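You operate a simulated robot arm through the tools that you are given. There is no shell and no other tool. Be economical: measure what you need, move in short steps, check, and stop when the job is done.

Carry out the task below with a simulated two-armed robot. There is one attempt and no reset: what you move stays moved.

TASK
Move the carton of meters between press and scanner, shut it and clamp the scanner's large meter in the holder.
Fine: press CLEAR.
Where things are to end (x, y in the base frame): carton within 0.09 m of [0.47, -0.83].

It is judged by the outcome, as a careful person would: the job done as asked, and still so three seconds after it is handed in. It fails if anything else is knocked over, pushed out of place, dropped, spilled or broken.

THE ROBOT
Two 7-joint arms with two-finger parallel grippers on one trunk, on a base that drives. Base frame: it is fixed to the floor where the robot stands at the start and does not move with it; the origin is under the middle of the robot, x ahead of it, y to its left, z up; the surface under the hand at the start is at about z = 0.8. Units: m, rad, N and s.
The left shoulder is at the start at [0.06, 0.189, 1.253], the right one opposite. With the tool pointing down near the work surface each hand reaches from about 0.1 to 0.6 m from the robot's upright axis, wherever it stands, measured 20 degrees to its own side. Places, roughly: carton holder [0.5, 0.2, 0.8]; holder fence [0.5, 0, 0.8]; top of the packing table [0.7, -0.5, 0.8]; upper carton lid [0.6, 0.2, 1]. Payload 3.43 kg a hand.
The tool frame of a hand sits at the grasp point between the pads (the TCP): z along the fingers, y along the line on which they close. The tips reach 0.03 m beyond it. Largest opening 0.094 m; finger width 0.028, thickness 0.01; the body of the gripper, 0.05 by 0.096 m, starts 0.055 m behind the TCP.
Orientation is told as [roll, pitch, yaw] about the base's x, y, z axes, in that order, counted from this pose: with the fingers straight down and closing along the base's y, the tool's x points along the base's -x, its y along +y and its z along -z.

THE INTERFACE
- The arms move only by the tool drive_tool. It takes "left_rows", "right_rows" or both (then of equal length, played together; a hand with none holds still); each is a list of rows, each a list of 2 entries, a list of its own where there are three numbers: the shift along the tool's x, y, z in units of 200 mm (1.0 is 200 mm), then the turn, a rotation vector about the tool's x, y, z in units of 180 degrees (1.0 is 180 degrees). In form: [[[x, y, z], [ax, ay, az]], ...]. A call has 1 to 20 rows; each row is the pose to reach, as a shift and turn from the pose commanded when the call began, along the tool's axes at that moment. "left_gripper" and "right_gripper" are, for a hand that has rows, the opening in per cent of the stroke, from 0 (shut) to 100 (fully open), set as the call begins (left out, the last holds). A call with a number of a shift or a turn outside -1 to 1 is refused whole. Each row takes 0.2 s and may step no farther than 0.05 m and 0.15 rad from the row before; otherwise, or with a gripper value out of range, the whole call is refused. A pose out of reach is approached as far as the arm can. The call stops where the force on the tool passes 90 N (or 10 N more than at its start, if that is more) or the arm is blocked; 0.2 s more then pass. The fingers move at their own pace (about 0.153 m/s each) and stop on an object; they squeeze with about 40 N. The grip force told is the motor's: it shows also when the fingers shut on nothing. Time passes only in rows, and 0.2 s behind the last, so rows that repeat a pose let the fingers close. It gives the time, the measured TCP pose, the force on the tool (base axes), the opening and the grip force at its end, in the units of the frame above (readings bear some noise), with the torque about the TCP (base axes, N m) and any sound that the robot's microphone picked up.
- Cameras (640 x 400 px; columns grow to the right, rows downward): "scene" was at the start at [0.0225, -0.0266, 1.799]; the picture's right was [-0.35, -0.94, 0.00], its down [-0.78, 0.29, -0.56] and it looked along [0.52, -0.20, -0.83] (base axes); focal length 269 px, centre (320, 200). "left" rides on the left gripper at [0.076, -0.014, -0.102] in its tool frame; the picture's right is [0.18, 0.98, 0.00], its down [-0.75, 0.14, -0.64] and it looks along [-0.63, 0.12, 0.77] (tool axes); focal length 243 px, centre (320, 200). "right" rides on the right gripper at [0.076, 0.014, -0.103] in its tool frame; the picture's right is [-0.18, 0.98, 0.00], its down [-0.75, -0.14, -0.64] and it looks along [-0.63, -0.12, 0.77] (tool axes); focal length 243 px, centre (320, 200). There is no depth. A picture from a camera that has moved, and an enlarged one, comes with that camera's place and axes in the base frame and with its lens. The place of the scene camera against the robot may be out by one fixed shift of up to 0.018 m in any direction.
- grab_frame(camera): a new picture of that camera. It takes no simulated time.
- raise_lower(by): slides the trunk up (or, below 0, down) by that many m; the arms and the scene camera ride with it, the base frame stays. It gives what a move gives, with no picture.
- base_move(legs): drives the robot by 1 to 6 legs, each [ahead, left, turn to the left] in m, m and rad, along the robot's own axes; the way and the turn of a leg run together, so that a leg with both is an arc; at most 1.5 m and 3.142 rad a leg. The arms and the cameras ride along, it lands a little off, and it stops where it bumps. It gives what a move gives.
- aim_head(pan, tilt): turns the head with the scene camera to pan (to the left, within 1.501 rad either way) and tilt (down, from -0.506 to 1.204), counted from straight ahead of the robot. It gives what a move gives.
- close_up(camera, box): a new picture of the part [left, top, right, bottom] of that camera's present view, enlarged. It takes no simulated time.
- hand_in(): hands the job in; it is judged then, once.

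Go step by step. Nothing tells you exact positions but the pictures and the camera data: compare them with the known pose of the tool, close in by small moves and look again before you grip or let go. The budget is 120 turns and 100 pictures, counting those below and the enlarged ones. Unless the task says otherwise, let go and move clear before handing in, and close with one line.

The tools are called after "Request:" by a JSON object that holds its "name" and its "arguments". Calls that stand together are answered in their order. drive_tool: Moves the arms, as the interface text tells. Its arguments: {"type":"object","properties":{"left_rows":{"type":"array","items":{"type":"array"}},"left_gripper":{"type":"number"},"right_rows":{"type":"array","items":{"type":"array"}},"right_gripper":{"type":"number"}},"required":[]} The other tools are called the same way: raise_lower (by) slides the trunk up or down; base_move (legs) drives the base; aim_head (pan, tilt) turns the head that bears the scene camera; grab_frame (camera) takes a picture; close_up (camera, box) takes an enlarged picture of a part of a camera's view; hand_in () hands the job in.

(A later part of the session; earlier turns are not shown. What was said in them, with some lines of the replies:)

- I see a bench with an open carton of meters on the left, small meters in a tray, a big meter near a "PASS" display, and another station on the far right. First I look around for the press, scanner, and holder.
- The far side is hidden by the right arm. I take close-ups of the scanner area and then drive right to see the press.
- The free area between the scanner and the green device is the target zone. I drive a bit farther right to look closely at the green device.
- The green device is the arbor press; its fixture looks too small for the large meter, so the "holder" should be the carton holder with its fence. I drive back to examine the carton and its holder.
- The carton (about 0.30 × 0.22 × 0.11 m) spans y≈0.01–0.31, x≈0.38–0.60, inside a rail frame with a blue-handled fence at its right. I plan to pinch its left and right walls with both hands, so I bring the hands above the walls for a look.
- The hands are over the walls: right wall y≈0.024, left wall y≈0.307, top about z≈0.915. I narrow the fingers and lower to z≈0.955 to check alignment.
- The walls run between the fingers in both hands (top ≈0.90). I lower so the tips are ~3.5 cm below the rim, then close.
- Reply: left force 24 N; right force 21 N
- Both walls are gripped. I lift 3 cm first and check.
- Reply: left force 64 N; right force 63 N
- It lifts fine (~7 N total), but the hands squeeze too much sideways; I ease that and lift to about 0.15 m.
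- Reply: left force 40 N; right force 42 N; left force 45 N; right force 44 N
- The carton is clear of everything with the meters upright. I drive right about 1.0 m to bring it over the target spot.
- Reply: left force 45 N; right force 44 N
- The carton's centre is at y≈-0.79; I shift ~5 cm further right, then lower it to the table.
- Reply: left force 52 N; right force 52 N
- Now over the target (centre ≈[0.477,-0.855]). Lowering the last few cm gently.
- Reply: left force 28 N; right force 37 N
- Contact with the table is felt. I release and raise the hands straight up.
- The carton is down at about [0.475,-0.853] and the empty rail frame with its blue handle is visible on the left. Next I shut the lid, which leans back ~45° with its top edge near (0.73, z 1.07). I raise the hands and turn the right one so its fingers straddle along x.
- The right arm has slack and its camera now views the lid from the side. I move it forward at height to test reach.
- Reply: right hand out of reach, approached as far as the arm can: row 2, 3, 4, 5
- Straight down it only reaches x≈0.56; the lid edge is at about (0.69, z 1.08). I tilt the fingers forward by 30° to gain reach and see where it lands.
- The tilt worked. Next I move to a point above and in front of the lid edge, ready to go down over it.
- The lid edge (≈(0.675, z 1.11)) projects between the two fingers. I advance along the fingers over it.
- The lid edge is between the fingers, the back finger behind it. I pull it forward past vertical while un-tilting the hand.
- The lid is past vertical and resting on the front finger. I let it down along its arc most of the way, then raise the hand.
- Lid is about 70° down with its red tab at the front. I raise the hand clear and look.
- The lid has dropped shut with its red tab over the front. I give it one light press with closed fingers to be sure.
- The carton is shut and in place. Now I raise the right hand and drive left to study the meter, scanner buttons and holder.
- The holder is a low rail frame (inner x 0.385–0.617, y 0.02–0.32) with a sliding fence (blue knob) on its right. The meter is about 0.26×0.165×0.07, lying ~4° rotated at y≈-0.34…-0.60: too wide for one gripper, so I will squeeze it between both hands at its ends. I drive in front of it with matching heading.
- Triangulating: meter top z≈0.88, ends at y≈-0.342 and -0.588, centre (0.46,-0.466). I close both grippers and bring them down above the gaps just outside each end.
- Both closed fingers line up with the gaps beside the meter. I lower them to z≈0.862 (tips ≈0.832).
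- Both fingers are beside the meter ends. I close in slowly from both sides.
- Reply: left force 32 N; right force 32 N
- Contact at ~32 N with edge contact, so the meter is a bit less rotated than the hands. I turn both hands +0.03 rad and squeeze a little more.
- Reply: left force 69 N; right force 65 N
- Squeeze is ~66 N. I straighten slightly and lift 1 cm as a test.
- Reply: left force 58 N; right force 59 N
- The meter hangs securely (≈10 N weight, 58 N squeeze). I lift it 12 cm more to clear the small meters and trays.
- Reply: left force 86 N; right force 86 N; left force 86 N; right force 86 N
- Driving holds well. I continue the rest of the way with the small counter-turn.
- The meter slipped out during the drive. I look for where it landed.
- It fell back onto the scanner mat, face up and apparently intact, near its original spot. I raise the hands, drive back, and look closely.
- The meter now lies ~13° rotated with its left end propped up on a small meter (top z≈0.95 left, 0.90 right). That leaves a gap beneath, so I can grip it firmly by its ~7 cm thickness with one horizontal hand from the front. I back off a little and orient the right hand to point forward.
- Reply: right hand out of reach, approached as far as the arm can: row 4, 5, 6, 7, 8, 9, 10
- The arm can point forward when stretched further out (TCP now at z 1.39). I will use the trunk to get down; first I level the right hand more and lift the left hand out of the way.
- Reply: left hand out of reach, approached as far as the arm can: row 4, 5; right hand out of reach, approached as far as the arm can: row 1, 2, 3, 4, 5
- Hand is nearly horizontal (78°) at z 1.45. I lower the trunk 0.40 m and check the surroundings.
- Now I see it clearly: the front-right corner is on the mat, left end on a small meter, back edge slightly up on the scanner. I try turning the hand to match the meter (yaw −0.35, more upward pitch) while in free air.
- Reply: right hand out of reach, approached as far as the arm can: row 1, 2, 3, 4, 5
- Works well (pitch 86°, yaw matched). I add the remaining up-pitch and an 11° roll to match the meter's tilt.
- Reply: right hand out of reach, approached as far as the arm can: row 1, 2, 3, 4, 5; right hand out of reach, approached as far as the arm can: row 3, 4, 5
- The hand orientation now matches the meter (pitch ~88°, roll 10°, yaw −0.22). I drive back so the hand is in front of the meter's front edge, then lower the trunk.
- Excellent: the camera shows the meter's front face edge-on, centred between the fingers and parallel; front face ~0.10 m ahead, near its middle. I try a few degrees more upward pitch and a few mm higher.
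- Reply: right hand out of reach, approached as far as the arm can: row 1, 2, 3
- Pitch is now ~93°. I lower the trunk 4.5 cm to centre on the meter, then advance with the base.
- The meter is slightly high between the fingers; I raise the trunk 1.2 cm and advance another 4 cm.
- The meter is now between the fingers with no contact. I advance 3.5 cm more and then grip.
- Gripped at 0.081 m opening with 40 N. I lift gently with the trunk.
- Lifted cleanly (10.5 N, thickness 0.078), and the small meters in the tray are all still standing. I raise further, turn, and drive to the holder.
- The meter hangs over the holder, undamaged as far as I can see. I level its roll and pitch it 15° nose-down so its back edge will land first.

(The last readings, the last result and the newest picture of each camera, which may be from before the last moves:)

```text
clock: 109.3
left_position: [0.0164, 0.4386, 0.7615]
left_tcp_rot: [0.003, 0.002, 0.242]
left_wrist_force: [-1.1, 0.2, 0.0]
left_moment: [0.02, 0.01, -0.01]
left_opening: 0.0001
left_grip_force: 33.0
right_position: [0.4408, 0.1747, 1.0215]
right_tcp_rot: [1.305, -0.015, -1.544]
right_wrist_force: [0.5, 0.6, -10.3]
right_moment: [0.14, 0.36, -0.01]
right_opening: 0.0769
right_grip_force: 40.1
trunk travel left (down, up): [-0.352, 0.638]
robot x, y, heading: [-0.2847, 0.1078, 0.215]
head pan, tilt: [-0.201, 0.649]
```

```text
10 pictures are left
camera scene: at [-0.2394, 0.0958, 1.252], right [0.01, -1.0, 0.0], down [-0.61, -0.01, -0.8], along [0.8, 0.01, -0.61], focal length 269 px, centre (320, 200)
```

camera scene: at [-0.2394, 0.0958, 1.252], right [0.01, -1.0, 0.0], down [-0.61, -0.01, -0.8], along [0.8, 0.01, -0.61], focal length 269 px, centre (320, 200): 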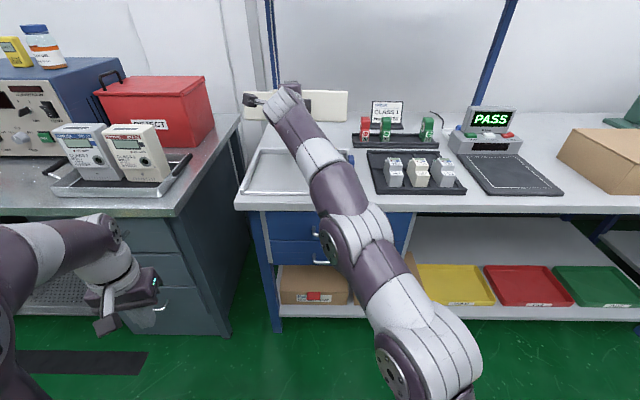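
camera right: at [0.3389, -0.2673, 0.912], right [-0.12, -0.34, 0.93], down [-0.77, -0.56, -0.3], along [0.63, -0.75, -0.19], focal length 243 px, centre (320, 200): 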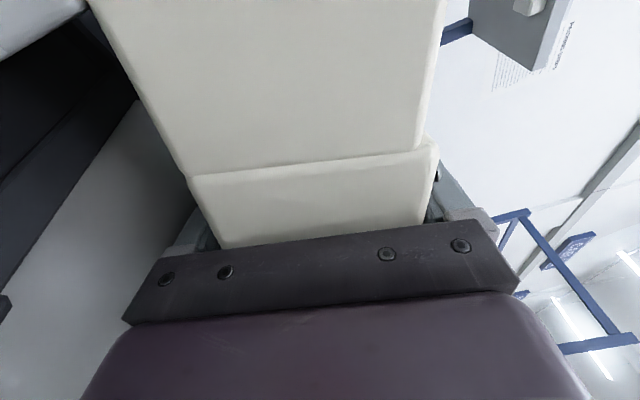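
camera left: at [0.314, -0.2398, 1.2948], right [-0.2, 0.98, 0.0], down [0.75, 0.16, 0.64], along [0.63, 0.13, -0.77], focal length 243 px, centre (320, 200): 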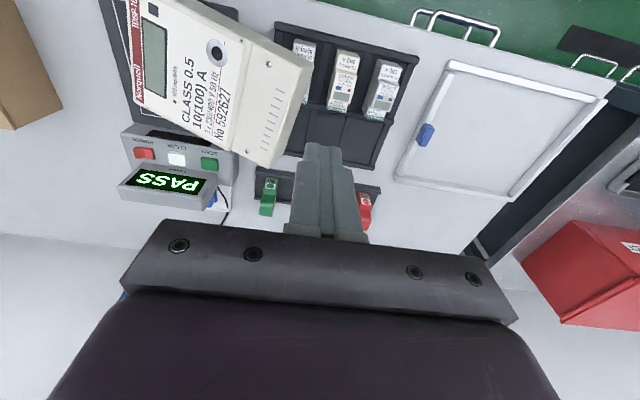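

The meter is level side to side and square to the frame, spanning y≈0.03–0.27. I shift +2 cm in x and y, then lower most of the way.

Request:
{"name": "base_move", "arguments": {"legs": [[0.024, 0.016, 0]]}}

Request:
{"name": "raise_lower", "arguments": {"by": -0.12}}

Request:
{"name": "grab_frame", "arguments": {"camera": "scene"}}

```text
clock: 110.2
left_position: [0.0372, 0.4607, 0.7608]
left_tcp_rot: [0.002, 0.005, 0.238]
left_wrist_force: [0.9, 0.5, -0.1]
left_moment: [-0.03, 0.02, 0.0]
left_opening: 0.0
left_grip_force: 33.9
right_position: [0.4637, 0.1967, 1.0216]
right_tcp_rot: [1.301, -0.014, -1.544]
right_wrist_force: [0.7, 0.7, -11.5]
right_moment: [0.09, 0.39, -0.02]
right_opening: 0.0769
right_grip_force: 39.6
trunk travel left (down, up): [-0.352, 0.638]
robot x, y, heading: [-0.2648, 0.1298, 0.216]
head pan, tilt: [-0.201, 0.649]
```

```text
clock: 111.7
left_position: [0.0368, 0.4587, 0.6404]
left_tcp_rot: [0.001, 0.003, 0.239]
left_wrist_force: [-0.1, 0.2, 0.6]
left_moment: [-0.02, 0.03, -0.01]
left_opening: 0.0
left_grip_force: 33.6
right_position: [0.4605, 0.196, 0.9049]
right_tcp_rot: [1.303, -0.014, -1.545]
right_wrist_force: [-0.4, 0.0, -10.1]
right_moment: [0.1, 0.37, -0.02]
right_opening: 0.0769
right_grip_force: 40.1
trunk travel left (down, up): [-0.232, 0.758]
robot x, y, heading: [-0.2672, 0.1313, 0.22]
head pan, tilt: [-0.201, 0.649]
```

```text
9 pictures are left
camera scene: at [-0.2194, 0.117, 1.1321], right [0.01, -1.0, 0.0], down [-0.61, -0.01, -0.8], along [0.8, 0.01, -0.61], focal length 269 px, centre (320, 200)
```

scene: 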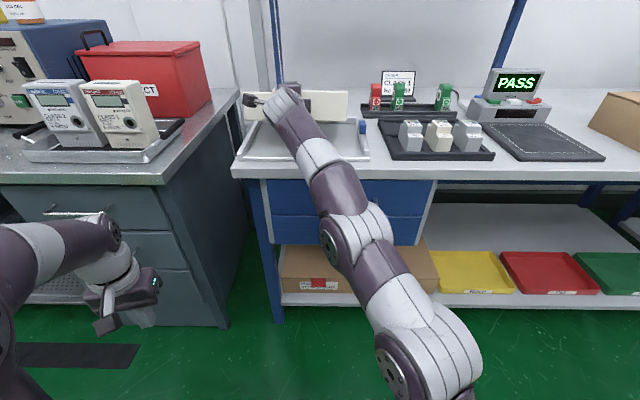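

Meter spans y≈0.05–0.30, just inside the rails. I shift 8 mm right for margin and lower until the back edge touches.

Request:
{"name": "base_move", "arguments": {"legs": [[0, -0.008, 0]]}}

Request:
{"name": "raise_lower", "arguments": {"by": -0.028}}

Request:
{"name": "raise_lower", "arguments": {"by": -0.006}}

```text
clock: 112.4
left_position: [0.0372, 0.4524, 0.6403]
left_tcp_rot: [0.001, 0.005, 0.238]
left_wrist_force: [-0.9, 0.2, 1.0]
left_moment: [0.03, 0.01, -0.03]
left_opening: 0.0002
left_grip_force: 32.7
right_position: [0.4624, 0.1876, 0.902]
right_tcp_rot: [1.303, -0.013, -1.545]
right_wrist_force: [0.9, -0.9, -11.3]
right_moment: [0.11, 0.36, 0.01]
right_opening: 0.0767
right_grip_force: 40.3
trunk travel left (down, up): [-0.232, 0.758]
robot x, y, heading: [-0.2622, 0.1235, 0.215]
head pan, tilt: [-0.201, 0.649]
```

```text
clock: 113.1
left_position: [0.0372, 0.4517, 0.6132]
left_tcp_rot: [0.002, 0.0, 0.241]
left_wrist_force: [0.6, -0.2, 0.4]
left_moment: [-0.02, 0.01, -0.03]
left_opening: 0.0001
left_grip_force: 32.8
right_position: [0.4625, 0.1874, 0.8748]
right_tcp_rot: [1.301, -0.015, -1.544]
right_wrist_force: [0.7, 0.9, -10.2]
right_moment: [0.12, 0.4, -0.03]
right_opening: 0.0771
right_grip_force: 39.8
trunk travel left (down, up): [-0.204, 0.786]
robot x, y, heading: [-0.2686, 0.1229, 0.212]
head pan, tilt: [-0.201, 0.649]
```

```text
clock: 113.7
left_position: [0.0381, 0.4522, 0.6072]
left_tcp_rot: [0.002, 0.004, 0.239]
left_wrist_force: [-0.6, 0.3, 0.3]
left_moment: [-0.01, 0.02, 0.0]
left_opening: 0.0
left_grip_force: 32.7
right_position: [0.4634, 0.1875, 0.8673]
right_tcp_rot: [1.302, -0.014, -1.547]
right_wrist_force: [0.2, -0.4, -10.5]
right_moment: [0.09, 0.34, -0.01]
right_opening: 0.0765
right_grip_force: 39.8
trunk travel left (down, up): [-0.198, 0.792]
robot x, y, heading: [-0.263, 0.124, 0.213]
head pan, tilt: [-0.201, 0.649]
```

Request:
{"name": "raise_lower", "arguments": {"by": -0.006}}

Request:
{"name": "close_up", "arguments": {"camera": "scene", "box": [210, 70, 390, 200]}}

```text
clock: 114.2
left_position: [0.0378, 0.4515, 0.602]
left_tcp_rot: [0.002, 0.001, 0.239]
left_wrist_force: [-0.1, -0.1, -0.2]
left_moment: [0.0, 0.0, 0.02]
left_opening: 0.0
left_grip_force: 33.0
right_position: [0.4617, 0.1872, 0.8661]
right_tcp_rot: [1.309, -0.008, -1.542]
right_wrist_force: [3.9, 0.8, 0.0]
right_moment: [0.59, -1.07, -0.09]
right_opening: 0.0765
right_grip_force: 40.3
trunk travel left (down, up): [-0.192, 0.798]
robot x, y, heading: [-0.2637, 0.1205, 0.212]
head pan, tilt: [-0.201, 0.649]
```

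```text
3.08 times, centred on (300, 135) of scene
camera zoom: at [-0.2186, 0.1092, 1.0922], right [0.01, -1.0, 0.0], down [-0.6, -0.01, -0.8], along [0.8, 0.01, -0.6], focal length 827 px, centre (382, 400)
```

zoom: 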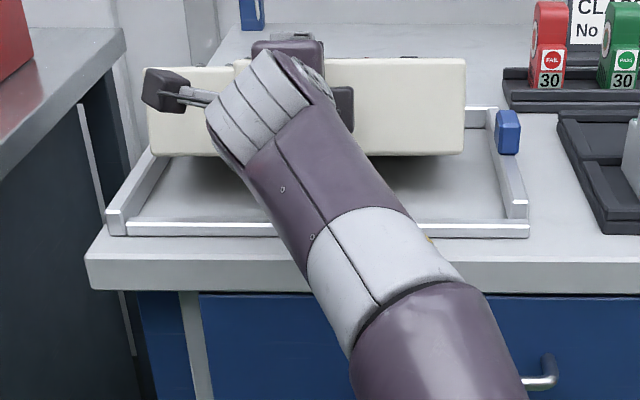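

Contact: the back edge is down on the table inside the frame, ends at y≈0.045–0.294. I open the fingers and withdraw slowly so the front settles.

Request:
{"name": "drive_tool", "arguments": {"right_rows": [[[0, 0, 0], [0, 0, 0]], [[0, 0, 0], [0, 0, 0]], [[0, 0, 0], [0, 0, 0]]], "right_gripper": 97}}

Request:
{"name": "base_move", "arguments": {"legs": [[-0.039, 0.0085, 0]]}}

Request:
{"name": "close_up", "arguments": {"camera": "scene", "box": [210, 70, 390, 200]}}

```text
clock: 115.0
left_position: [0.0367, 0.4513, 0.6011]
left_tcp_rot: [0.001, 0.002, 0.239]
left_wrist_force: [0.1, 0.5, 1.2]
left_moment: [0.01, -0.01, 0.03]
left_opening: 0.0
left_grip_force: 33.3
right_position: [0.4614, 0.1876, 0.8626]
right_tcp_rot: [1.303, -0.014, -1.546]
right_wrist_force: [-2.3, -1.3, -3.2]
right_moment: [0.0, -0.14, -0.04]
right_opening: 0.0935
right_grip_force: 2.4
trunk travel left (down, up): [-0.192, 0.798]
robot x, y, heading: [-0.2622, 0.1197, 0.216]
head pan, tilt: [-0.201, 0.649]
```

```text
clock: 115.9
left_position: [-0.0035, 0.4505, 0.6008]
left_tcp_rot: [0.002, 0.0, 0.241]
left_wrist_force: [1.0, 0.0, 0.4]
left_moment: [-0.02, 0.01, 0.02]
left_opening: 0.0003
left_grip_force: 32.9
right_position: [0.4219, 0.1882, 0.8637]
right_tcp_rot: [1.305, -0.013, -1.545]
right_wrist_force: [0.0, 0.1, -3.7]
right_moment: [0.05, -0.24, -0.08]
right_opening: 0.093
right_grip_force: 1.8
trunk travel left (down, up): [-0.192, 0.798]
robot x, y, heading: [-0.3007, 0.1238, 0.213]
head pan, tilt: [-0.201, 0.649]
```

```text
3.08 times, centred on (300, 135) of scene
camera zoom: at [-0.2593, 0.1091, 1.0921], right [0.01, -1.0, 0.0], down [-0.6, -0.01, -0.8], along [0.8, 0.01, -0.6], focal length 827 px, centre (382, 400)
```

zoom: 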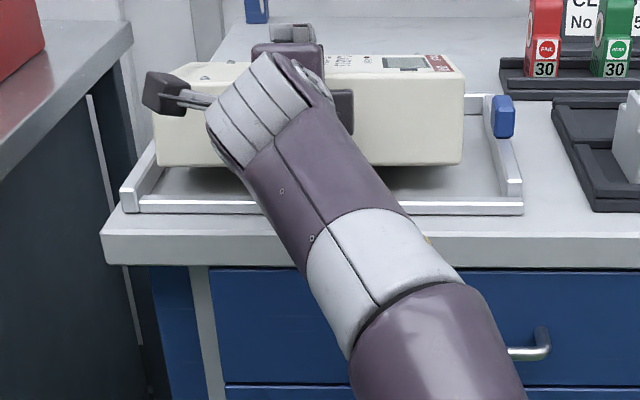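

It is settling well as the finger slides out. I continue withdrawing.

Request:
{"name": "base_move", "arguments": {"legs": [[-0.035, 0.0075, 0]]}}

Request:
{"name": "base_move", "arguments": {"legs": [[-0.12, 0.026, 0]]}}

Request:
{"name": "close_up", "arguments": {"camera": "scene", "box": [230, 50, 410, 180]}}

```text
clock: 116.8
left_position: [-0.0409, 0.4508, 0.6032]
left_tcp_rot: [0.003, 0.0, 0.238]
left_wrist_force: [-0.3, 0.9, 0.5]
left_moment: [-0.02, 0.03, 0.02]
left_opening: 0.0
left_grip_force: 33.0
right_position: [0.383, 0.1871, 0.8669]
right_tcp_rot: [1.309, -0.012, -1.546]
right_wrist_force: [-2.4, -2.2, 11.0]
right_moment: [0.22, 0.31, -0.03]
right_opening: 0.0856
right_grip_force: 0.1
trunk travel left (down, up): [-0.192, 0.798]
robot x, y, heading: [-0.3426, 0.1204, 0.212]
head pan, tilt: [-0.201, 0.649]
```

```text
clock: 118.0
left_position: [-0.1657, 0.451, 0.6016]
left_tcp_rot: [0.002, 0.002, 0.236]
left_wrist_force: [-1.2, -0.2, -0.1]
left_moment: [-0.01, 0.04, 0.02]
left_opening: 0.0
left_grip_force: 32.8
right_position: [0.2606, 0.1879, 0.8639]
right_tcp_rot: [1.308, -0.012, -1.545]
right_wrist_force: [0.4, 0.6, -0.1]
right_moment: [-0.01, 0.03, -0.01]
right_opening: 0.0912
right_grip_force: 0.0
trunk travel left (down, up): [-0.192, 0.798]
robot x, y, heading: [-0.4662, 0.1286, 0.21]
head pan, tilt: [-0.201, 0.649]
```

```text
3.08 times, centred on (320, 115) of scene
camera zoom: at [-0.4213, 0.1098, 1.0921], right [0.01, -1.0, 0.0], down [-0.6, -0.01, -0.8], along [0.8, 0.01, -0.6], focal length 827 px, centre (320, 462)
```

zoom: 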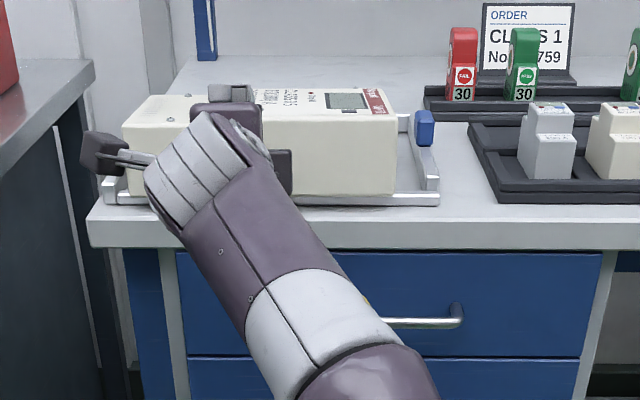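

The meter sits in the frame. Now I raise the trunk back to working height and return the right hand to pointing down.

Request:
{"name": "raise_lower", "arguments": {"by": 0.733}}

Request:
{"name": "drive_tool", "arguments": {"right_rows": [[[0, 0, 0], [0.04, 0, 0]], [[0, 0, 0], [0.08, 0, 0]], [[0, 0, 0], [0.12, 0, 0]], [[0, 0, 0], [0.16, 0, 0]], [[0, 0, 0], [0.2, 0, 0]], [[0, 0, 0], [0.24, 0, 0]], [[0, 0, 0], [0.28, 0, 0]], [[0, 0, 0], [0.32, 0, 0]], [[0, 0, 0], [0.36, 0, 0]], [[0, 0, 0], [0.4, 0, 0]], [[0, 0, 0], [0.416, 0, 0]]], "right_gripper": 0}}

Request:
{"name": "base_move", "arguments": {"legs": [[0, 0, -0.212]]}}

```text
refused: 0.733 is not a number from -0.4 to 0.4
```

```text
clock: 120.4
left_position: [-0.1643, 0.4523, 0.6014]
left_tcp_rot: [0.001, 0.004, 0.238]
left_wrist_force: [-0.2, 0.4, -0.3]
left_moment: [0.0, 0.01, -0.01]
left_opening: 0.0
left_grip_force: 33.2
right_position: [0.0744, 0.1002, 0.5723]
right_tcp_rot: [0.107, 0.018, -1.544]
right_wrist_force: [0.5, 0.4, -0.2]
right_moment: [-0.01, 0.01, 0.0]
right_opening: 0.0003
right_grip_force: 32.9
right hand out of reach, approached as far as the arm can: row 2, 3, 4, 5, 6, 7, 8, 9, 10, 11
trunk travel left (down, up): [-0.192, 0.798]
robot x, y, heading: [-0.4681, 0.1247, 0.216]
head pan, tilt: [-0.201, 0.649]
```

```text
clock: 121.6
left_position: [-0.1002, 0.3776, 0.6011]
left_tcp_rot: [0.001, 0.002, 0.019]
left_wrist_force: [0.5, -0.1, -0.5]
left_moment: [0.02, 0.02, -0.03]
left_opening: 0.0
left_grip_force: 32.9
right_position: [0.0567, -0.0165, 0.5737]
right_tcp_rot: [0.108, 0.019, -1.763]
right_wrist_force: [0.1, -0.4, 0.0]
right_moment: [0.03, -0.02, 0.02]
right_opening: 0.0001
right_grip_force: 33.0
trunk travel left (down, up): [-0.192, 0.798]
robot x, y, heading: [-0.4665, 0.1229, -0.01]
head pan, tilt: [-0.201, 0.649]
```

The hand moved through free space in front of the bench; fine. Now I raise the trunk in two steps and turn the hand back.

Request:
{"name": "raise_lower", "arguments": {"by": 0.4}}

Request:
{"name": "raise_lower", "arguments": {"by": 0.333}}

Request:
{"name": "drive_tool", "arguments": {"right_rows": [[[0, 0, 0], [0.034, 0, 0]]]}}

Request:
{"name": "drive_tool", "arguments": {"right_rows": [[[0, 0, 0], [0, 0, -0.044]], [[0, 0, 0], [0, 0, -0.088]], [[0, 0, 0], [0, 0, -0.132]], [[0, 0, 0], [0, 0, -0.176]], [[0, 0, 0], [0, 0, -0.22]], [[0, 0, 0], [0, 0, -0.264]], [[0, 0, 0], [0, 0, -0.308]], [[0, 0, 0], [0, 0, -0.352]], [[0, 0, 0], [0, 0, -0.396]], [[0, 0, 0], [0, 0, -0.44]], [[0, 0, 0], [0, 0, -0.484]], [[0, 0, 0], [0, 0, -0.528]], [[0, 0, 0], [0, 0, -0.561]]]}}

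```text
clock: 125.5
left_position: [-0.1008, 0.3784, 1.0017]
left_tcp_rot: [0.001, 0.002, 0.019]
left_wrist_force: [0.1, 0.5, -0.9]
left_moment: [0.01, -0.02, -0.01]
left_opening: 0.0
left_grip_force: 33.0
right_position: [0.0567, -0.017, 0.9722]
right_tcp_rot: [0.108, 0.019, -1.762]
right_wrist_force: [0.3, 0.1, -1.0]
right_moment: [-0.03, 0.01, 0.0]
right_opening: 0.0002
right_grip_force: 32.8
trunk travel left (down, up): [-0.592, 0.398]
robot x, y, heading: [-0.4638, 0.1238, -0.01]
head pan, tilt: [-0.201, 0.649]
```

```text
clock: 128.7
left_position: [-0.1007, 0.3781, 1.3348]
left_tcp_rot: [0.001, 0.002, 0.018]
left_wrist_force: [0.4, -0.4, -0.7]
left_moment: [0.01, -0.03, -0.01]
left_opening: 0.0001
left_grip_force: 32.4
right_position: [0.0576, -0.0166, 1.3054]
right_tcp_rot: [0.108, 0.02, -1.763]
right_wrist_force: [0.0, 0.0, 0.1]
right_moment: [-0.01, 0.0, 0.0]
right_opening: 0.0
right_grip_force: 32.9
trunk travel left (down, up): [-0.925, 0.065]
robot x, y, heading: [-0.4654, 0.1232, -0.01]
head pan, tilt: [-0.201, 0.649]
```

```text
clock: 129.1
left_position: [-0.1007, 0.3775, 1.3349]
left_tcp_rot: [0.001, 0.002, 0.018]
left_wrist_force: [0.2, 0.2, 0.1]
left_moment: [-0.03, -0.02, 0.0]
left_opening: 0.0
left_grip_force: 33.2
right_position: [0.0344, -0.0189, 1.2766]
right_tcp_rot: [0.01, 0.023, -1.764]
right_wrist_force: [0.9, -0.7, -0.4]
right_moment: [-0.02, 0.03, 0.0]
right_opening: 0.0
right_grip_force: 32.8
right hand out of reach, approached as far as the arm can: row 1
trunk travel left (down, up): [-0.925, 0.065]
robot x, y, heading: [-0.4618, 0.122, -0.007]
head pan, tilt: [-0.201, 0.649]
```

```text
clock: 131.9
left_position: [-0.1008, 0.3782, 1.3352]
left_tcp_rot: [0.001, 0.002, 0.019]
left_wrist_force: [0.6, 0.3, -0.6]
left_moment: [0.03, 0.0, 0.01]
left_opening: 0.0
left_grip_force: 32.9
right_position: [0.0336, -0.0187, 1.2763]
right_tcp_rot: [0.02, -0.005, 0.003]
right_wrist_force: [0.8, -0.3, 0.8]
right_moment: [-0.05, -0.02, 0.01]
right_opening: 0.0
right_grip_force: 33.2
trunk travel left (down, up): [-0.925, 0.065]
robot x, y, heading: [-0.4632, 0.1225, -0.011]
head pan, tilt: [-0.201, 0.649]
```

Hands restored. I drive forward to the bench so the right hand is just right of the fence, and look with its camera.

Request:
{"name": "base_move", "arguments": {"legs": [[0.44, 0.0, 0.01]]}}

Request:
{"name": "drive_tool", "arguments": {"right_rows": [[[0, -0.05, 0.2], [0, 0, 0]], [[0, -0.1, 0.4], [0, 0, 0]], [[0, -0.15, 0.6], [0, 0, 0]], [[0, -0.2, 0.8], [0, 0, 0]], [[0, -0.2, 0.9], [0, 0, 0]]]}}

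Request:
{"name": "grab_frame", "arguments": {"camera": "right"}}

```text
clock: 134.6
left_position: [0.3285, 0.3795, 1.3342]
left_tcp_rot: [0.002, 0.001, 0.025]
left_wrist_force: [-0.2, 0.4, -0.2]
left_moment: [0.01, 0.0, -0.01]
left_opening: 0.0
left_grip_force: 33.5
right_position: [0.4653, -0.0177, 1.2759]
right_tcp_rot: [0.019, -0.01, 0.005]
right_wrist_force: [-0.2, -0.1, 0.0]
right_moment: [-0.01, 0.0, -0.01]
right_opening: 0.0002
right_grip_force: 33.0
trunk travel left (down, up): [-0.925, 0.065]
robot x, y, heading: [-0.0348, 0.1228, -0.004]
head pan, tilt: [-0.201, 0.649]
```

```text
clock: 135.8
left_position: [0.3306, 0.3785, 1.3354]
left_tcp_rot: [0.001, 0.001, 0.024]
left_wrist_force: [-0.6, 0.3, 0.7]
left_moment: [0.01, 0.0, 0.02]
left_opening: 0.0002
left_grip_force: 32.3
right_position: [0.468, -0.0536, 1.0967]
right_tcp_rot: [0.018, -0.005, 0.004]
right_wrist_force: [-0.8, 0.0, -0.6]
right_moment: [-0.05, -0.01, 0.0]
right_opening: 0.0001
right_grip_force: 32.9
trunk travel left (down, up): [-0.925, 0.065]
robot x, y, heading: [-0.036, 0.1225, 0.001]
head pan, tilt: [-0.201, 0.649]
```

```text
5 pictures are left
camera right: at [0.3906, -0.0421, 1.2012], right [0.18, 0.98, 0.02], down [0.75, -0.15, 0.64], along [0.64, -0.1, -0.76], focal length 243 px, centre (320, 200)
```

right: 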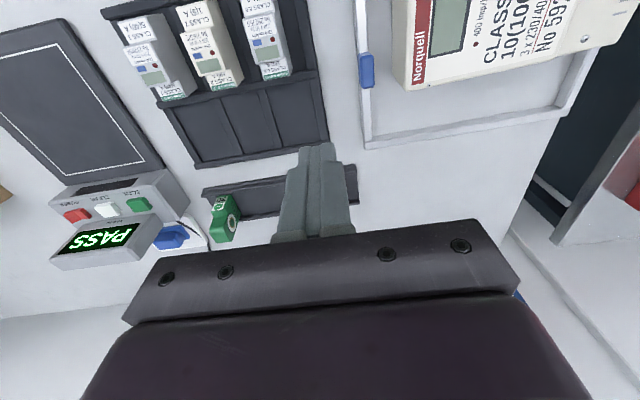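

Useful view: the meter lies square, but it was dragged forward and its back edge is at x≈0.50, so its front must be sitting on the front rail. I bring the left hand, closed, in front of it to push it back into the frame.

Request:
{"name": "drive_tool", "arguments": {"left_rows": [[[0.037, -0.162, 0.15], [0, 0, 0]], [[0.075, -0.323, 0.3], [0, 0, 0]], [[0.112, -0.485, 0.45], [0, 0, 0]], [[0.15, -0.647, 0.6], [0, 0, 0]], [[0.187, -0.808, 0.75], [0, 0, 0]], [[0.225, -0.96, 0.9], [0, 0, 0]]], "left_gripper": 0}}

Request:
{"name": "drive_tool", "arguments": {"left_rows": [[[0, 0, 0.2], [0, 0, 0]], [[0, 0, 0.4], [0, 0, 0]], [[0, 0, 0.6], [0, 0, 0]], [[0, 0, 0.8], [0, 0, 0]], [[0, 0, 1.0], [0, 0, 0]]]}}

```text
clock: 137.2
left_position: [0.2876, 0.1873, 1.1558]
left_tcp_rot: [0.002, 0.001, 0.024]
left_wrist_force: [-0.5, -0.1, 0.7]
left_moment: [-0.01, 0.02, 0.03]
left_opening: 0.0
left_grip_force: 32.4
right_position: [0.4677, -0.0559, 1.0977]
right_tcp_rot: [0.022, -0.006, 0.005]
right_wrist_force: [-0.5, -0.6, -0.2]
right_moment: [0.03, 0.01, 0.03]
right_opening: 0.0
right_grip_force: 33.0
trunk travel left (down, up): [-0.925, 0.065]
robot x, y, heading: [-0.0317, 0.1206, 0.003]
head pan, tilt: [-0.201, 0.649]
```

```text
clock: 138.4
left_position: [0.2906, 0.1827, 0.9531]
left_tcp_rot: [0.001, 0.001, 0.025]
left_wrist_force: [-0.1, -1.4, 0.3]
left_moment: [-0.01, 0.04, -0.04]
left_opening: 0.0
left_grip_force: 33.1
right_position: [0.4689, -0.0545, 1.0971]
right_tcp_rot: [0.019, -0.005, 0.006]
right_wrist_force: [0.3, 0.0, -1.0]
right_moment: [-0.03, -0.02, -0.04]
right_opening: 0.0
right_grip_force: 33.3
trunk travel left (down, up): [-0.925, 0.065]
robot x, y, heading: [-0.0356, 0.122, -0.0]
head pan, tilt: [-0.201, 0.649]
```

Request:
{"name": "drive_tool", "arguments": {"left_rows": [[[0, 0, 0.21], [0, 0, 0]], [[0, 0, 0.42], [0, 0, 0]]]}}

Request:
{"name": "drive_tool", "arguments": {"left_rows": [[[-0.05, 0, 0], [0, 0, 0]], [[-0.1, 0, 0], [0, 0, 0]], [[-0.15, 0, 0], [0, 0, 0]], [[-0.2, 0, 0], [0, 0, 0]], [[-0.25, 0, 0], [0, 0, 0]]]}}

```text
clock: 139.0
left_position: [0.2912, 0.1833, 0.8705]
left_tcp_rot: [0.002, 0.002, 0.024]
left_wrist_force: [-0.2, 0.2, -0.3]
left_moment: [0.02, 0.01, -0.02]
left_opening: 0.0
left_grip_force: 33.2
right_position: [0.4685, -0.0541, 1.0966]
right_tcp_rot: [0.02, -0.005, 0.005]
right_wrist_force: [0.0, 0.2, 0.4]
right_moment: [0.0, 0.03, 0.02]
right_opening: 0.0001
right_grip_force: 33.2
trunk travel left (down, up): [-0.925, 0.065]
robot x, y, heading: [-0.0343, 0.1215, -0.004]
head pan, tilt: [-0.201, 0.649]
```

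```text
clock: 140.2
left_position: [0.3395, 0.186, 0.8688]
left_tcp_rot: [0.002, 0.0, 0.026]
left_wrist_force: [-1.1, 0.5, -0.7]
left_moment: [-0.01, 0.05, -0.01]
left_opening: 0.0002
left_grip_force: 32.9
right_position: [0.4689, -0.0544, 1.0978]
right_tcp_rot: [0.02, -0.005, 0.004]
right_wrist_force: [0.2, 0.6, 1.4]
right_moment: [0.01, 0.04, -0.03]
right_opening: 0.0
right_grip_force: 33.3
trunk travel left (down, up): [-0.925, 0.065]
robot x, y, heading: [-0.0312, 0.1208, 0.002]
head pan, tilt: [-0.201, 0.649]
```

Request:
{"name": "drive_tool", "arguments": {"left_rows": [[[-0.04, 0, 0], [0, 0, 0]], [[-0.08, 0, 0], [0, 0, 0]], [[-0.12, 0, 0], [0, 0, 0]], [[-0.16, 0, 0], [0, 0, 0]]]}}

Request:
{"name": "close_up", "arguments": {"camera": "right", "box": [340, 0, 640, 180]}}

```text
clock: 141.2
left_position: [0.3703, 0.1884, 0.8704]
left_tcp_rot: [0.002, 0.001, 0.023]
left_wrist_force: [-2.4, 1.1, 1.4]
left_moment: [-0.03, -0.01, 0.04]
left_opening: 0.0
left_grip_force: 32.5
right_position: [0.4668, -0.0555, 1.0985]
right_tcp_rot: [0.019, -0.006, 0.006]
right_wrist_force: [-0.3, -0.2, -1.1]
right_moment: [0.01, -0.02, 0.0]
right_opening: 0.0001
right_grip_force: 33.0
trunk travel left (down, up): [-0.925, 0.065]
robot x, y, heading: [-0.0362, 0.1246, -0.0]
head pan, tilt: [-0.201, 0.649]
```

```text
2.13 times, centred on (490, 90) of right
camera zoom: at [0.3903, -0.0421, 1.2016], right [0.18, 0.98, 0.02], down [0.75, -0.15, 0.64], along [0.64, -0.1, -0.77], focal length 518 px, centre (-43, 435)
```

zoom: 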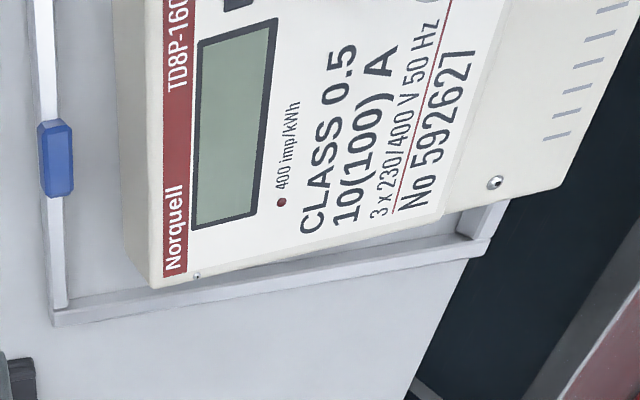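

The meter is now seated inside the frame (front ≈0.385, ends y≈0.062–0.31). I retract the left hand and bring the right fingers down beside the fence's blue knob.

Request:
{"name": "drive_tool", "arguments": {"left_rows": [[[0.15, 0, 0], [0, 0, 0]], [[0.3, 0, 0], [0, 0, 0]], [[0.4, 0, -0.2], [0, 0, 0]], [[0.4, 0, -0.4], [0, 0, 0]], [[0.4, 0.1, -0.6], [0, 0, 0]], [[0.4, 0.2, -0.8], [0, 0, 0]]], "right_rows": [[[-0.03, 0.05, 0.15], [0, 0, 0]], [[-0.06, 0.1, 0.33], [0, 0, 0]], [[-0.08, 0.145, 0.5], [0, 0, 0]], [[-0.08, 0.145, 0.67], [0, 0, 0]], [[-0.08, 0.145, 0.82], [0, 0, 0]], [[-0.08, 0.145, 0.95], [0, 0, 0]]]}}

Request:
{"name": "drive_tool", "arguments": {"right_rows": [[[0, 0, 0.15], [0, 0, 0]], [[0, 0, 0.3], [0, 0, 0]], [[0, 0, 0.34], [0, 0, 0]]]}}

```text
clock: 142.6
left_position: [0.2862, 0.2297, 1.0287]
left_tcp_rot: [0.001, -0.001, 0.025]
left_wrist_force: [0.1, 1.0, 0.0]
left_moment: [-0.01, -0.02, 0.01]
left_opening: 0.0001
left_grip_force: 33.2
right_position: [0.4853, -0.0204, 0.9059]
right_tcp_rot: [0.016, -0.008, 0.006]
right_wrist_force: [0.3, -0.8, 0.0]
right_moment: [-0.01, -0.01, 0.02]
right_opening: 0.0
right_grip_force: 32.6
trunk travel left (down, up): [-0.925, 0.065]
robot x, y, heading: [-0.0339, 0.1226, -0.001]
head pan, tilt: [-0.201, 0.649]
```

```text
clock: 143.4
left_position: [0.2876, 0.2279, 1.0288]
left_tcp_rot: [0.001, 0.001, 0.024]
left_wrist_force: [0.0, -0.3, 0.1]
left_moment: [0.02, 0.01, -0.01]
left_opening: 0.0002
left_grip_force: 32.7
right_position: [0.4859, -0.0213, 0.8378]
right_tcp_rot: [0.019, -0.007, 0.005]
right_wrist_force: [0.5, 0.1, -0.3]
right_moment: [-0.01, 0.02, 0.0]
right_opening: 0.0
right_grip_force: 33.0
trunk travel left (down, up): [-0.925, 0.065]
robot x, y, heading: [-0.0324, 0.1221, -0.001]
head pan, tilt: [-0.201, 0.649]
```

Now I push the fence to the left in small steps and watch the force.

Request:
{"name": "drive_tool", "arguments": {"right_rows": [[[0, 0.025, 0], [0, 0, 0]], [[0, 0.05, 0], [0, 0, 0]], [[0, 0.075, 0], [0, 0, 0]], [[0, 0.1, 0], [0, 0, 0]], [[0, 0.125, 0], [0, 0, 0]], [[0, 0.15, 0], [0, 0, 0]]]}}

Request:
{"name": "drive_tool", "arguments": {"right_rows": [[[0, 0.025, 0], [0, 0, 0]], [[0, 0.05, 0], [0, 0, 0]], [[0, 0.075, 0], [0, 0, 0]], [[0, 0.1, 0], [0, 0, 0]]]}}

```text
clock: 144.8
left_position: [0.2886, 0.2279, 1.0281]
left_tcp_rot: [0.002, 0.002, 0.024]
left_wrist_force: [0.4, -0.4, -0.1]
left_moment: [-0.02, -0.03, 0.05]
left_opening: 0.0
left_grip_force: 33.0
right_position: [0.4849, 0.0099, 0.8375]
right_tcp_rot: [0.019, -0.007, 0.005]
right_wrist_force: [0.7, -3.2, 0.4]
right_moment: [0.0, 0.0, -0.04]
right_opening: 0.0
right_grip_force: 33.5
trunk travel left (down, up): [-0.925, 0.065]
robot x, y, heading: [-0.0318, 0.1219, 0.001]
head pan, tilt: [-0.201, 0.649]
```

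```text
clock: 145.8
left_position: [0.2869, 0.2275, 1.0276]
left_tcp_rot: [0.004, -0.001, 0.026]
left_wrist_force: [-1.2, 0.2, 0.2]
left_moment: [0.01, -0.02, -0.01]
left_opening: 0.0
left_grip_force: 33.1
right_position: [0.4855, 0.0287, 0.8383]
right_tcp_rot: [0.018, -0.005, 0.005]
right_wrist_force: [-0.7, -6.7, 2.4]
right_moment: [0.03, -0.03, -0.06]
right_opening: 0.0003
right_grip_force: 32.5
trunk travel left (down, up): [-0.925, 0.065]
robot x, y, heading: [-0.0308, 0.1233, -0.0]
head pan, tilt: [-0.201, 0.649]
```

Request:
{"name": "drive_tool", "arguments": {"right_rows": [[[0, 0.015, 0], [0, 0, 0]], [[0, 0.03, 0], [0, 0, 0]], [[0, 0.045, 0], [0, 0, 0]], [[0, 0.06, 0], [0, 0, 0]]]}}

```text
clock: 146.8
left_position: [0.2894, 0.2212, 1.0275]
left_tcp_rot: [0.008, 0.002, 0.023]
left_wrist_force: [-0.2, 0.5, 0.5]
left_moment: [0.0, 0.04, -0.03]
left_opening: 0.0003
left_grip_force: 33.1
right_position: [0.4834, 0.0351, 0.8383]
right_tcp_rot: [0.023, -0.003, 0.004]
right_wrist_force: [7.3, -42.0, 2.3]
right_moment: [0.07, 0.06, -0.24]
right_opening: 0.0002
right_grip_force: 33.7
trunk travel left (down, up): [-0.925, 0.065]
robot x, y, heading: [-0.0323, 0.1177, -0.003]
head pan, tilt: [-0.201, 0.649]
```

Force rose to 42 N: the meter is tight between fence and left rail. I back off, lift, and check.

Request:
{"name": "drive_tool", "arguments": {"right_rows": [[[0, -0.05, 0], [0, 0, 0]], [[0, -0.15, 0], [0, 0, 0]], [[0, -0.18, -0.2], [0, 0, 0]], [[0, -0.18, -0.4], [0, 0, 0]], [[0, -0.2, -0.6], [0, 0, 0]], [[0, -0.25, -0.8], [0, 0, 0]], [[0, -0.25, -1.0], [0, 0, 0]]]}}

Request:
{"name": "grab_frame", "arguments": {"camera": "right"}}

```text
clock: 148.4
left_position: [0.2869, 0.2279, 1.0277]
left_tcp_rot: [0.001, 0.0, 0.023]
left_wrist_force: [-0.8, -0.4, -0.4]
left_moment: [-0.01, -0.01, -0.03]
left_opening: 0.0001
left_grip_force: 33.4
right_position: [0.4795, -0.0129, 1.0372]
right_tcp_rot: [0.016, -0.006, 0.005]
right_wrist_force: [0.2, 1.1, -0.5]
right_moment: [-0.02, 0.0, -0.01]
right_opening: 0.0
right_grip_force: 33.1
trunk travel left (down, up): [-0.925, 0.065]
robot x, y, heading: [-0.037, 0.1229, -0.004]
head pan, tilt: [-0.201, 0.649]
```

```text
3 pictures are left
camera right: at [0.4022, 0.0011, 1.1427], right [0.18, 0.98, 0.02], down [0.75, -0.15, 0.64], along [0.64, -0.1, -0.76], focal length 243 px, centre (320, 200)
```

right: 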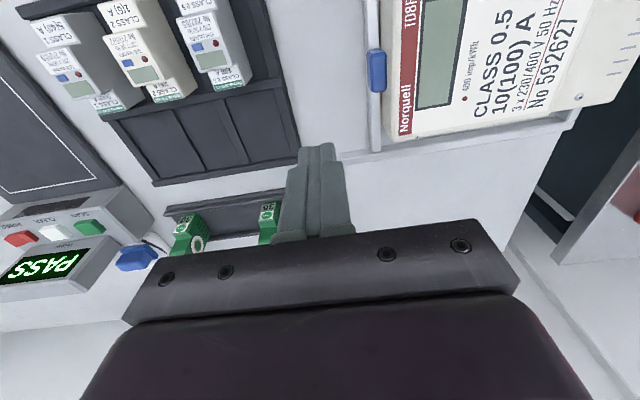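

The fence holds tight against the meter. Triangulated CLEAR button: ≈(0.615, -0.468, 0.866). I drive right, tilt the closed right fingers forward and position above it.

Request:
{"name": "base_move", "arguments": {"legs": [[0.034, -0.455, 0]]}}

Request:
{"name": "drive_tool", "arguments": {"right_rows": [[[0, 0, 0], [0, -0.035, 0]], [[0, 0, 0], [0, -0.07, 0]], [[0, 0, 0], [0, -0.105, 0]], [[0, 0, 0], [0, -0.14, 0]]]}}

```text
clock: 151.1
left_position: [0.3218, -0.2229, 1.0277]
left_tcp_rot: [0.002, 0.002, 0.025]
left_wrist_force: [0.4, 0.3, -0.6]
left_moment: [-0.01, 0.02, 0.0]
left_opening: 0.0002
left_grip_force: 33.8
right_position: [0.5142, -0.4623, 1.0366]
right_tcp_rot: [0.017, -0.006, 0.005]
right_wrist_force: [0.6, -0.1, 0.5]
right_moment: [0.01, -0.02, -0.01]
right_opening: 0.0001
right_grip_force: 33.2
trunk travel left (down, up): [-0.925, 0.065]
robot x, y, heading: [-0.0009, -0.3284, 0.0]
head pan, tilt: [-0.201, 0.649]
```

```text
clock: 152.1
left_position: [0.3188, -0.2227, 1.0281]
left_tcp_rot: [0.002, 0.0, 0.026]
left_wrist_force: [-0.7, -0.5, 0.1]
left_moment: [0.02, -0.04, 0.05]
left_opening: 0.0
left_grip_force: 32.7
right_position: [0.5133, -0.4632, 1.0399]
right_tcp_rot: [0.022, -0.452, -0.003]
right_wrist_force: [-0.5, -0.1, -0.5]
right_moment: [0.01, 0.01, -0.01]
right_opening: 0.0
right_grip_force: 32.3
trunk travel left (down, up): [-0.925, 0.065]
robot x, y, heading: [-0.001, -0.3296, -0.002]
head pan, tilt: [-0.201, 0.649]
```

Request:
{"name": "drive_tool", "arguments": {"right_rows": [[[-0.034, -0.005, 0.18], [0, 0, 0]], [[-0.067, -0.01, 0.36], [0, 0, 0]], [[-0.1, -0.015, 0.54], [0, 0, 0]], [[-0.134, -0.02, 0.72], [0, 0, 0]]]}}

Request:
{"name": "grab_frame", "arguments": {"camera": "right"}}

```text
clock: 153.1
left_position: [0.3218, -0.2229, 1.0269]
left_tcp_rot: [0.002, 0.002, 0.025]
left_wrist_force: [0.7, 0.2, -0.1]
left_moment: [0.02, 0.0, 0.01]
left_opening: 0.0002
left_grip_force: 32.9
right_position: [0.6019, -0.4636, 0.9181]
right_tcp_rot: [0.023, -0.443, -0.002]
right_wrist_force: [0.1, 0.0, -0.4]
right_moment: [0.02, 0.0, -0.03]
right_opening: 0.0
right_grip_force: 32.8
trunk travel left (down, up): [-0.925, 0.065]
robot x, y, heading: [0.002, -0.3319, -0.004]
head pan, tilt: [-0.201, 0.649]
```

```text
2 pictures are left
camera right: at [0.4884, -0.4506, 0.9804], right [0.16, 0.98, 0.1], down [0.41, -0.16, 0.9], along [0.9, -0.11, -0.42], focal length 243 px, centre (320, 200)
```

right: 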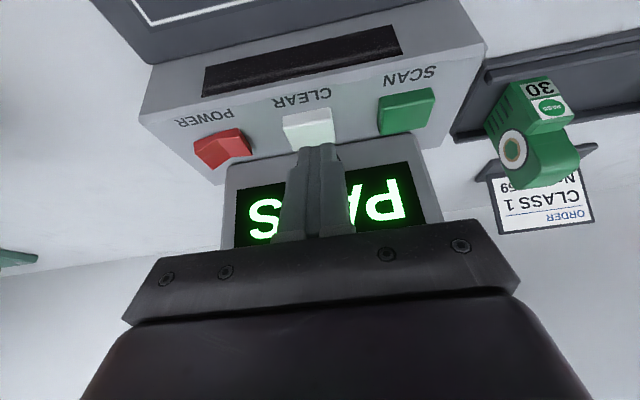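

The tip is right above CLEAR, ~5 mm too far left. I correct and press straight down in small steps.

Request:
{"name": "drive_tool", "arguments": {"right_rows": [[[0, -0.025, 0], [0, 0, 0]], [[0.022, -0.025, 0.045], [0, 0, 0]], [[0.044, -0.025, 0.09], [0, 0, 0]], [[0.055, -0.025, 0.113], [0, 0, 0]], [[0.061, -0.025, 0.126], [0, 0, 0]]]}}

```text
clock: 154.3
left_position: [0.3188, -0.222, 1.0296]
left_tcp_rot: [0.003, -0.002, 0.024]
left_wrist_force: [0.4, 0.4, -0.4]
left_moment: [0.03, 0.03, 0.0]
left_opening: 0.0001
left_grip_force: 33.4
right_position: [0.5992, -0.4657, 0.8946]
right_tcp_rot: [0.021, -0.455, -0.003]
right_wrist_force: [0.0, -1.4, 20.8]
right_moment: [-0.04, -0.06, -0.01]
right_opening: 0.0001
right_grip_force: 32.9
trunk travel left (down, up): [-0.925, 0.065]
robot x, y, heading: [-0.0038, -0.3299, -0.003]
head pan, tilt: [-0.201, 0.649]
heard: click
```

Click heard with 21 N. I lift off and check the display and the scene.

Request:
{"name": "drive_tool", "arguments": {"right_rows": [[[-0.06, 0, -0.13], [0, 0, 0]], [[-0.06, 0, -0.3], [0, 0, 0]], [[-0.06, 0, -0.5], [0, 0, 0]], [[0.1, 0, -0.7], [0, 0, 0]], [[0.25, 0, -0.85], [0, 0, 0]]]}}

Request:
{"name": "base_move", "arguments": {"legs": [[-0.3, 0, 0]]}}

Request:
{"name": "aim_head", "arguments": {"pan": 0.15, "tilt": 0.75}}

Request:
{"name": "grab_frame", "arguments": {"camera": "scene"}}

```text
refused: row 4 steps farther than a row can; nothing moved
```

```text
clock: 156.3
left_position: [0.0253, -0.2224, 1.0276]
left_tcp_rot: [0.003, 0.003, 0.03]
left_wrist_force: [0.6, -0.1, 0.1]
left_moment: [0.02, 0.02, 0.02]
left_opening: 0.0
left_grip_force: 33.2
right_position: [0.3047, -0.466, 0.8909]
right_tcp_rot: [0.021, -0.444, 0.001]
right_wrist_force: [1.0, -0.5, -0.3]
right_moment: [-0.01, 0.02, 0.02]
right_opening: 0.0
right_grip_force: 32.7
trunk travel left (down, up): [-0.925, 0.065]
robot x, y, heading: [-0.2951, -0.3311, 0.001]
head pan, tilt: [-0.201, 0.649]
```

```text
clock: 157.2
left_position: [0.0245, -0.2219, 1.0279]
left_tcp_rot: [0.002, 0.001, 0.027]
left_wrist_force: [0.6, 0.2, 0.0]
left_moment: [-0.01, 0.03, -0.01]
left_opening: 0.0
left_grip_force: 32.9
right_position: [0.3048, -0.466, 0.8905]
right_tcp_rot: [0.02, -0.447, 0.001]
right_wrist_force: [0.3, 0.1, -0.2]
right_moment: [-0.03, 0.01, -0.01]
right_opening: 0.0003
right_grip_force: 33.0
trunk travel left (down, up): [-0.925, 0.065]
robot x, y, heading: [-0.2977, -0.3282, 0.005]
head pan, tilt: [0.15, 0.75]
```

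```text
1 pictures are left
camera scene: at [-0.2587, -0.3188, 1.8166], right [0.15, -0.99, 0.0], down [-0.67, -0.1, -0.73], along [0.72, 0.11, -0.68], focal length 269 px, centre (320, 200)
```

scene: 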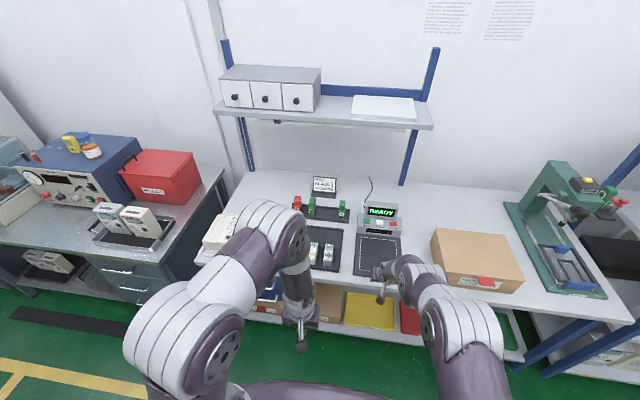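

The lift row was refused, so the hand slid straight back off the button; I use the last picture to verify the scanner, which now reads "READY".

Request:
{"name": "close_up", "arguments": {"camera": "scene", "box": [190, 160, 540, 310]}}

```text
1.83 times, centred on (365, 235) of scene
camera zoom: at [-0.2587, -0.3188, 1.8166], right [0.15, -0.99, 0.0], down [-0.67, -0.1, -0.73], along [0.72, 0.11, -0.68], focal length 491 px, centre (238, 136)
```

zoom: 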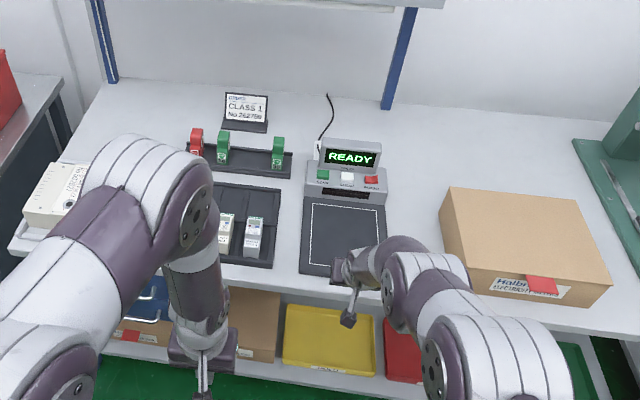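

The scanner is square with its mat and reads READY, the carton is shut in place, and the meter is in the holder. I move fully clear and hand in.

Request:
{"name": "base_move", "arguments": {"legs": [[-0.12, 0, 0]]}}

Request:
{"name": "hand_in", "arguments": {}}

```text
clock: 158.4
left_position: [-0.0927, -0.223, 1.0278]
left_tcp_rot: [0.003, 0.002, 0.029]
left_wrist_force: [0.5, 0.4, -0.5]
left_moment: [-0.01, -0.01, -0.02]
left_opening: 0.0
left_grip_force: 33.3
right_position: [0.1869, -0.4642, 0.8909]
right_tcp_rot: [0.021, -0.445, 0.003]
right_wrist_force: [-0.3, -0.1, -0.6]
right_moment: [0.02, -0.04, -0.02]
right_opening: 0.0003
right_grip_force: 33.1
trunk travel left (down, up): [-0.925, 0.065]
robot x, y, heading: [-0.4165, -0.3331, 0.004]
head pan, tilt: [0.15, 0.75]
```

```text
The job is handed in.
```

The job is handed in: the carton is shut at about [0.475, -0.853], the large meter is clamped in the holder by its fence, and CLEAR is pressed (display reads READY). On the first carry I dropped the meter about 12 cm; it landed on the scanner mat and against a small meter in the tray. I saw no damage and all three small meters were still standing.
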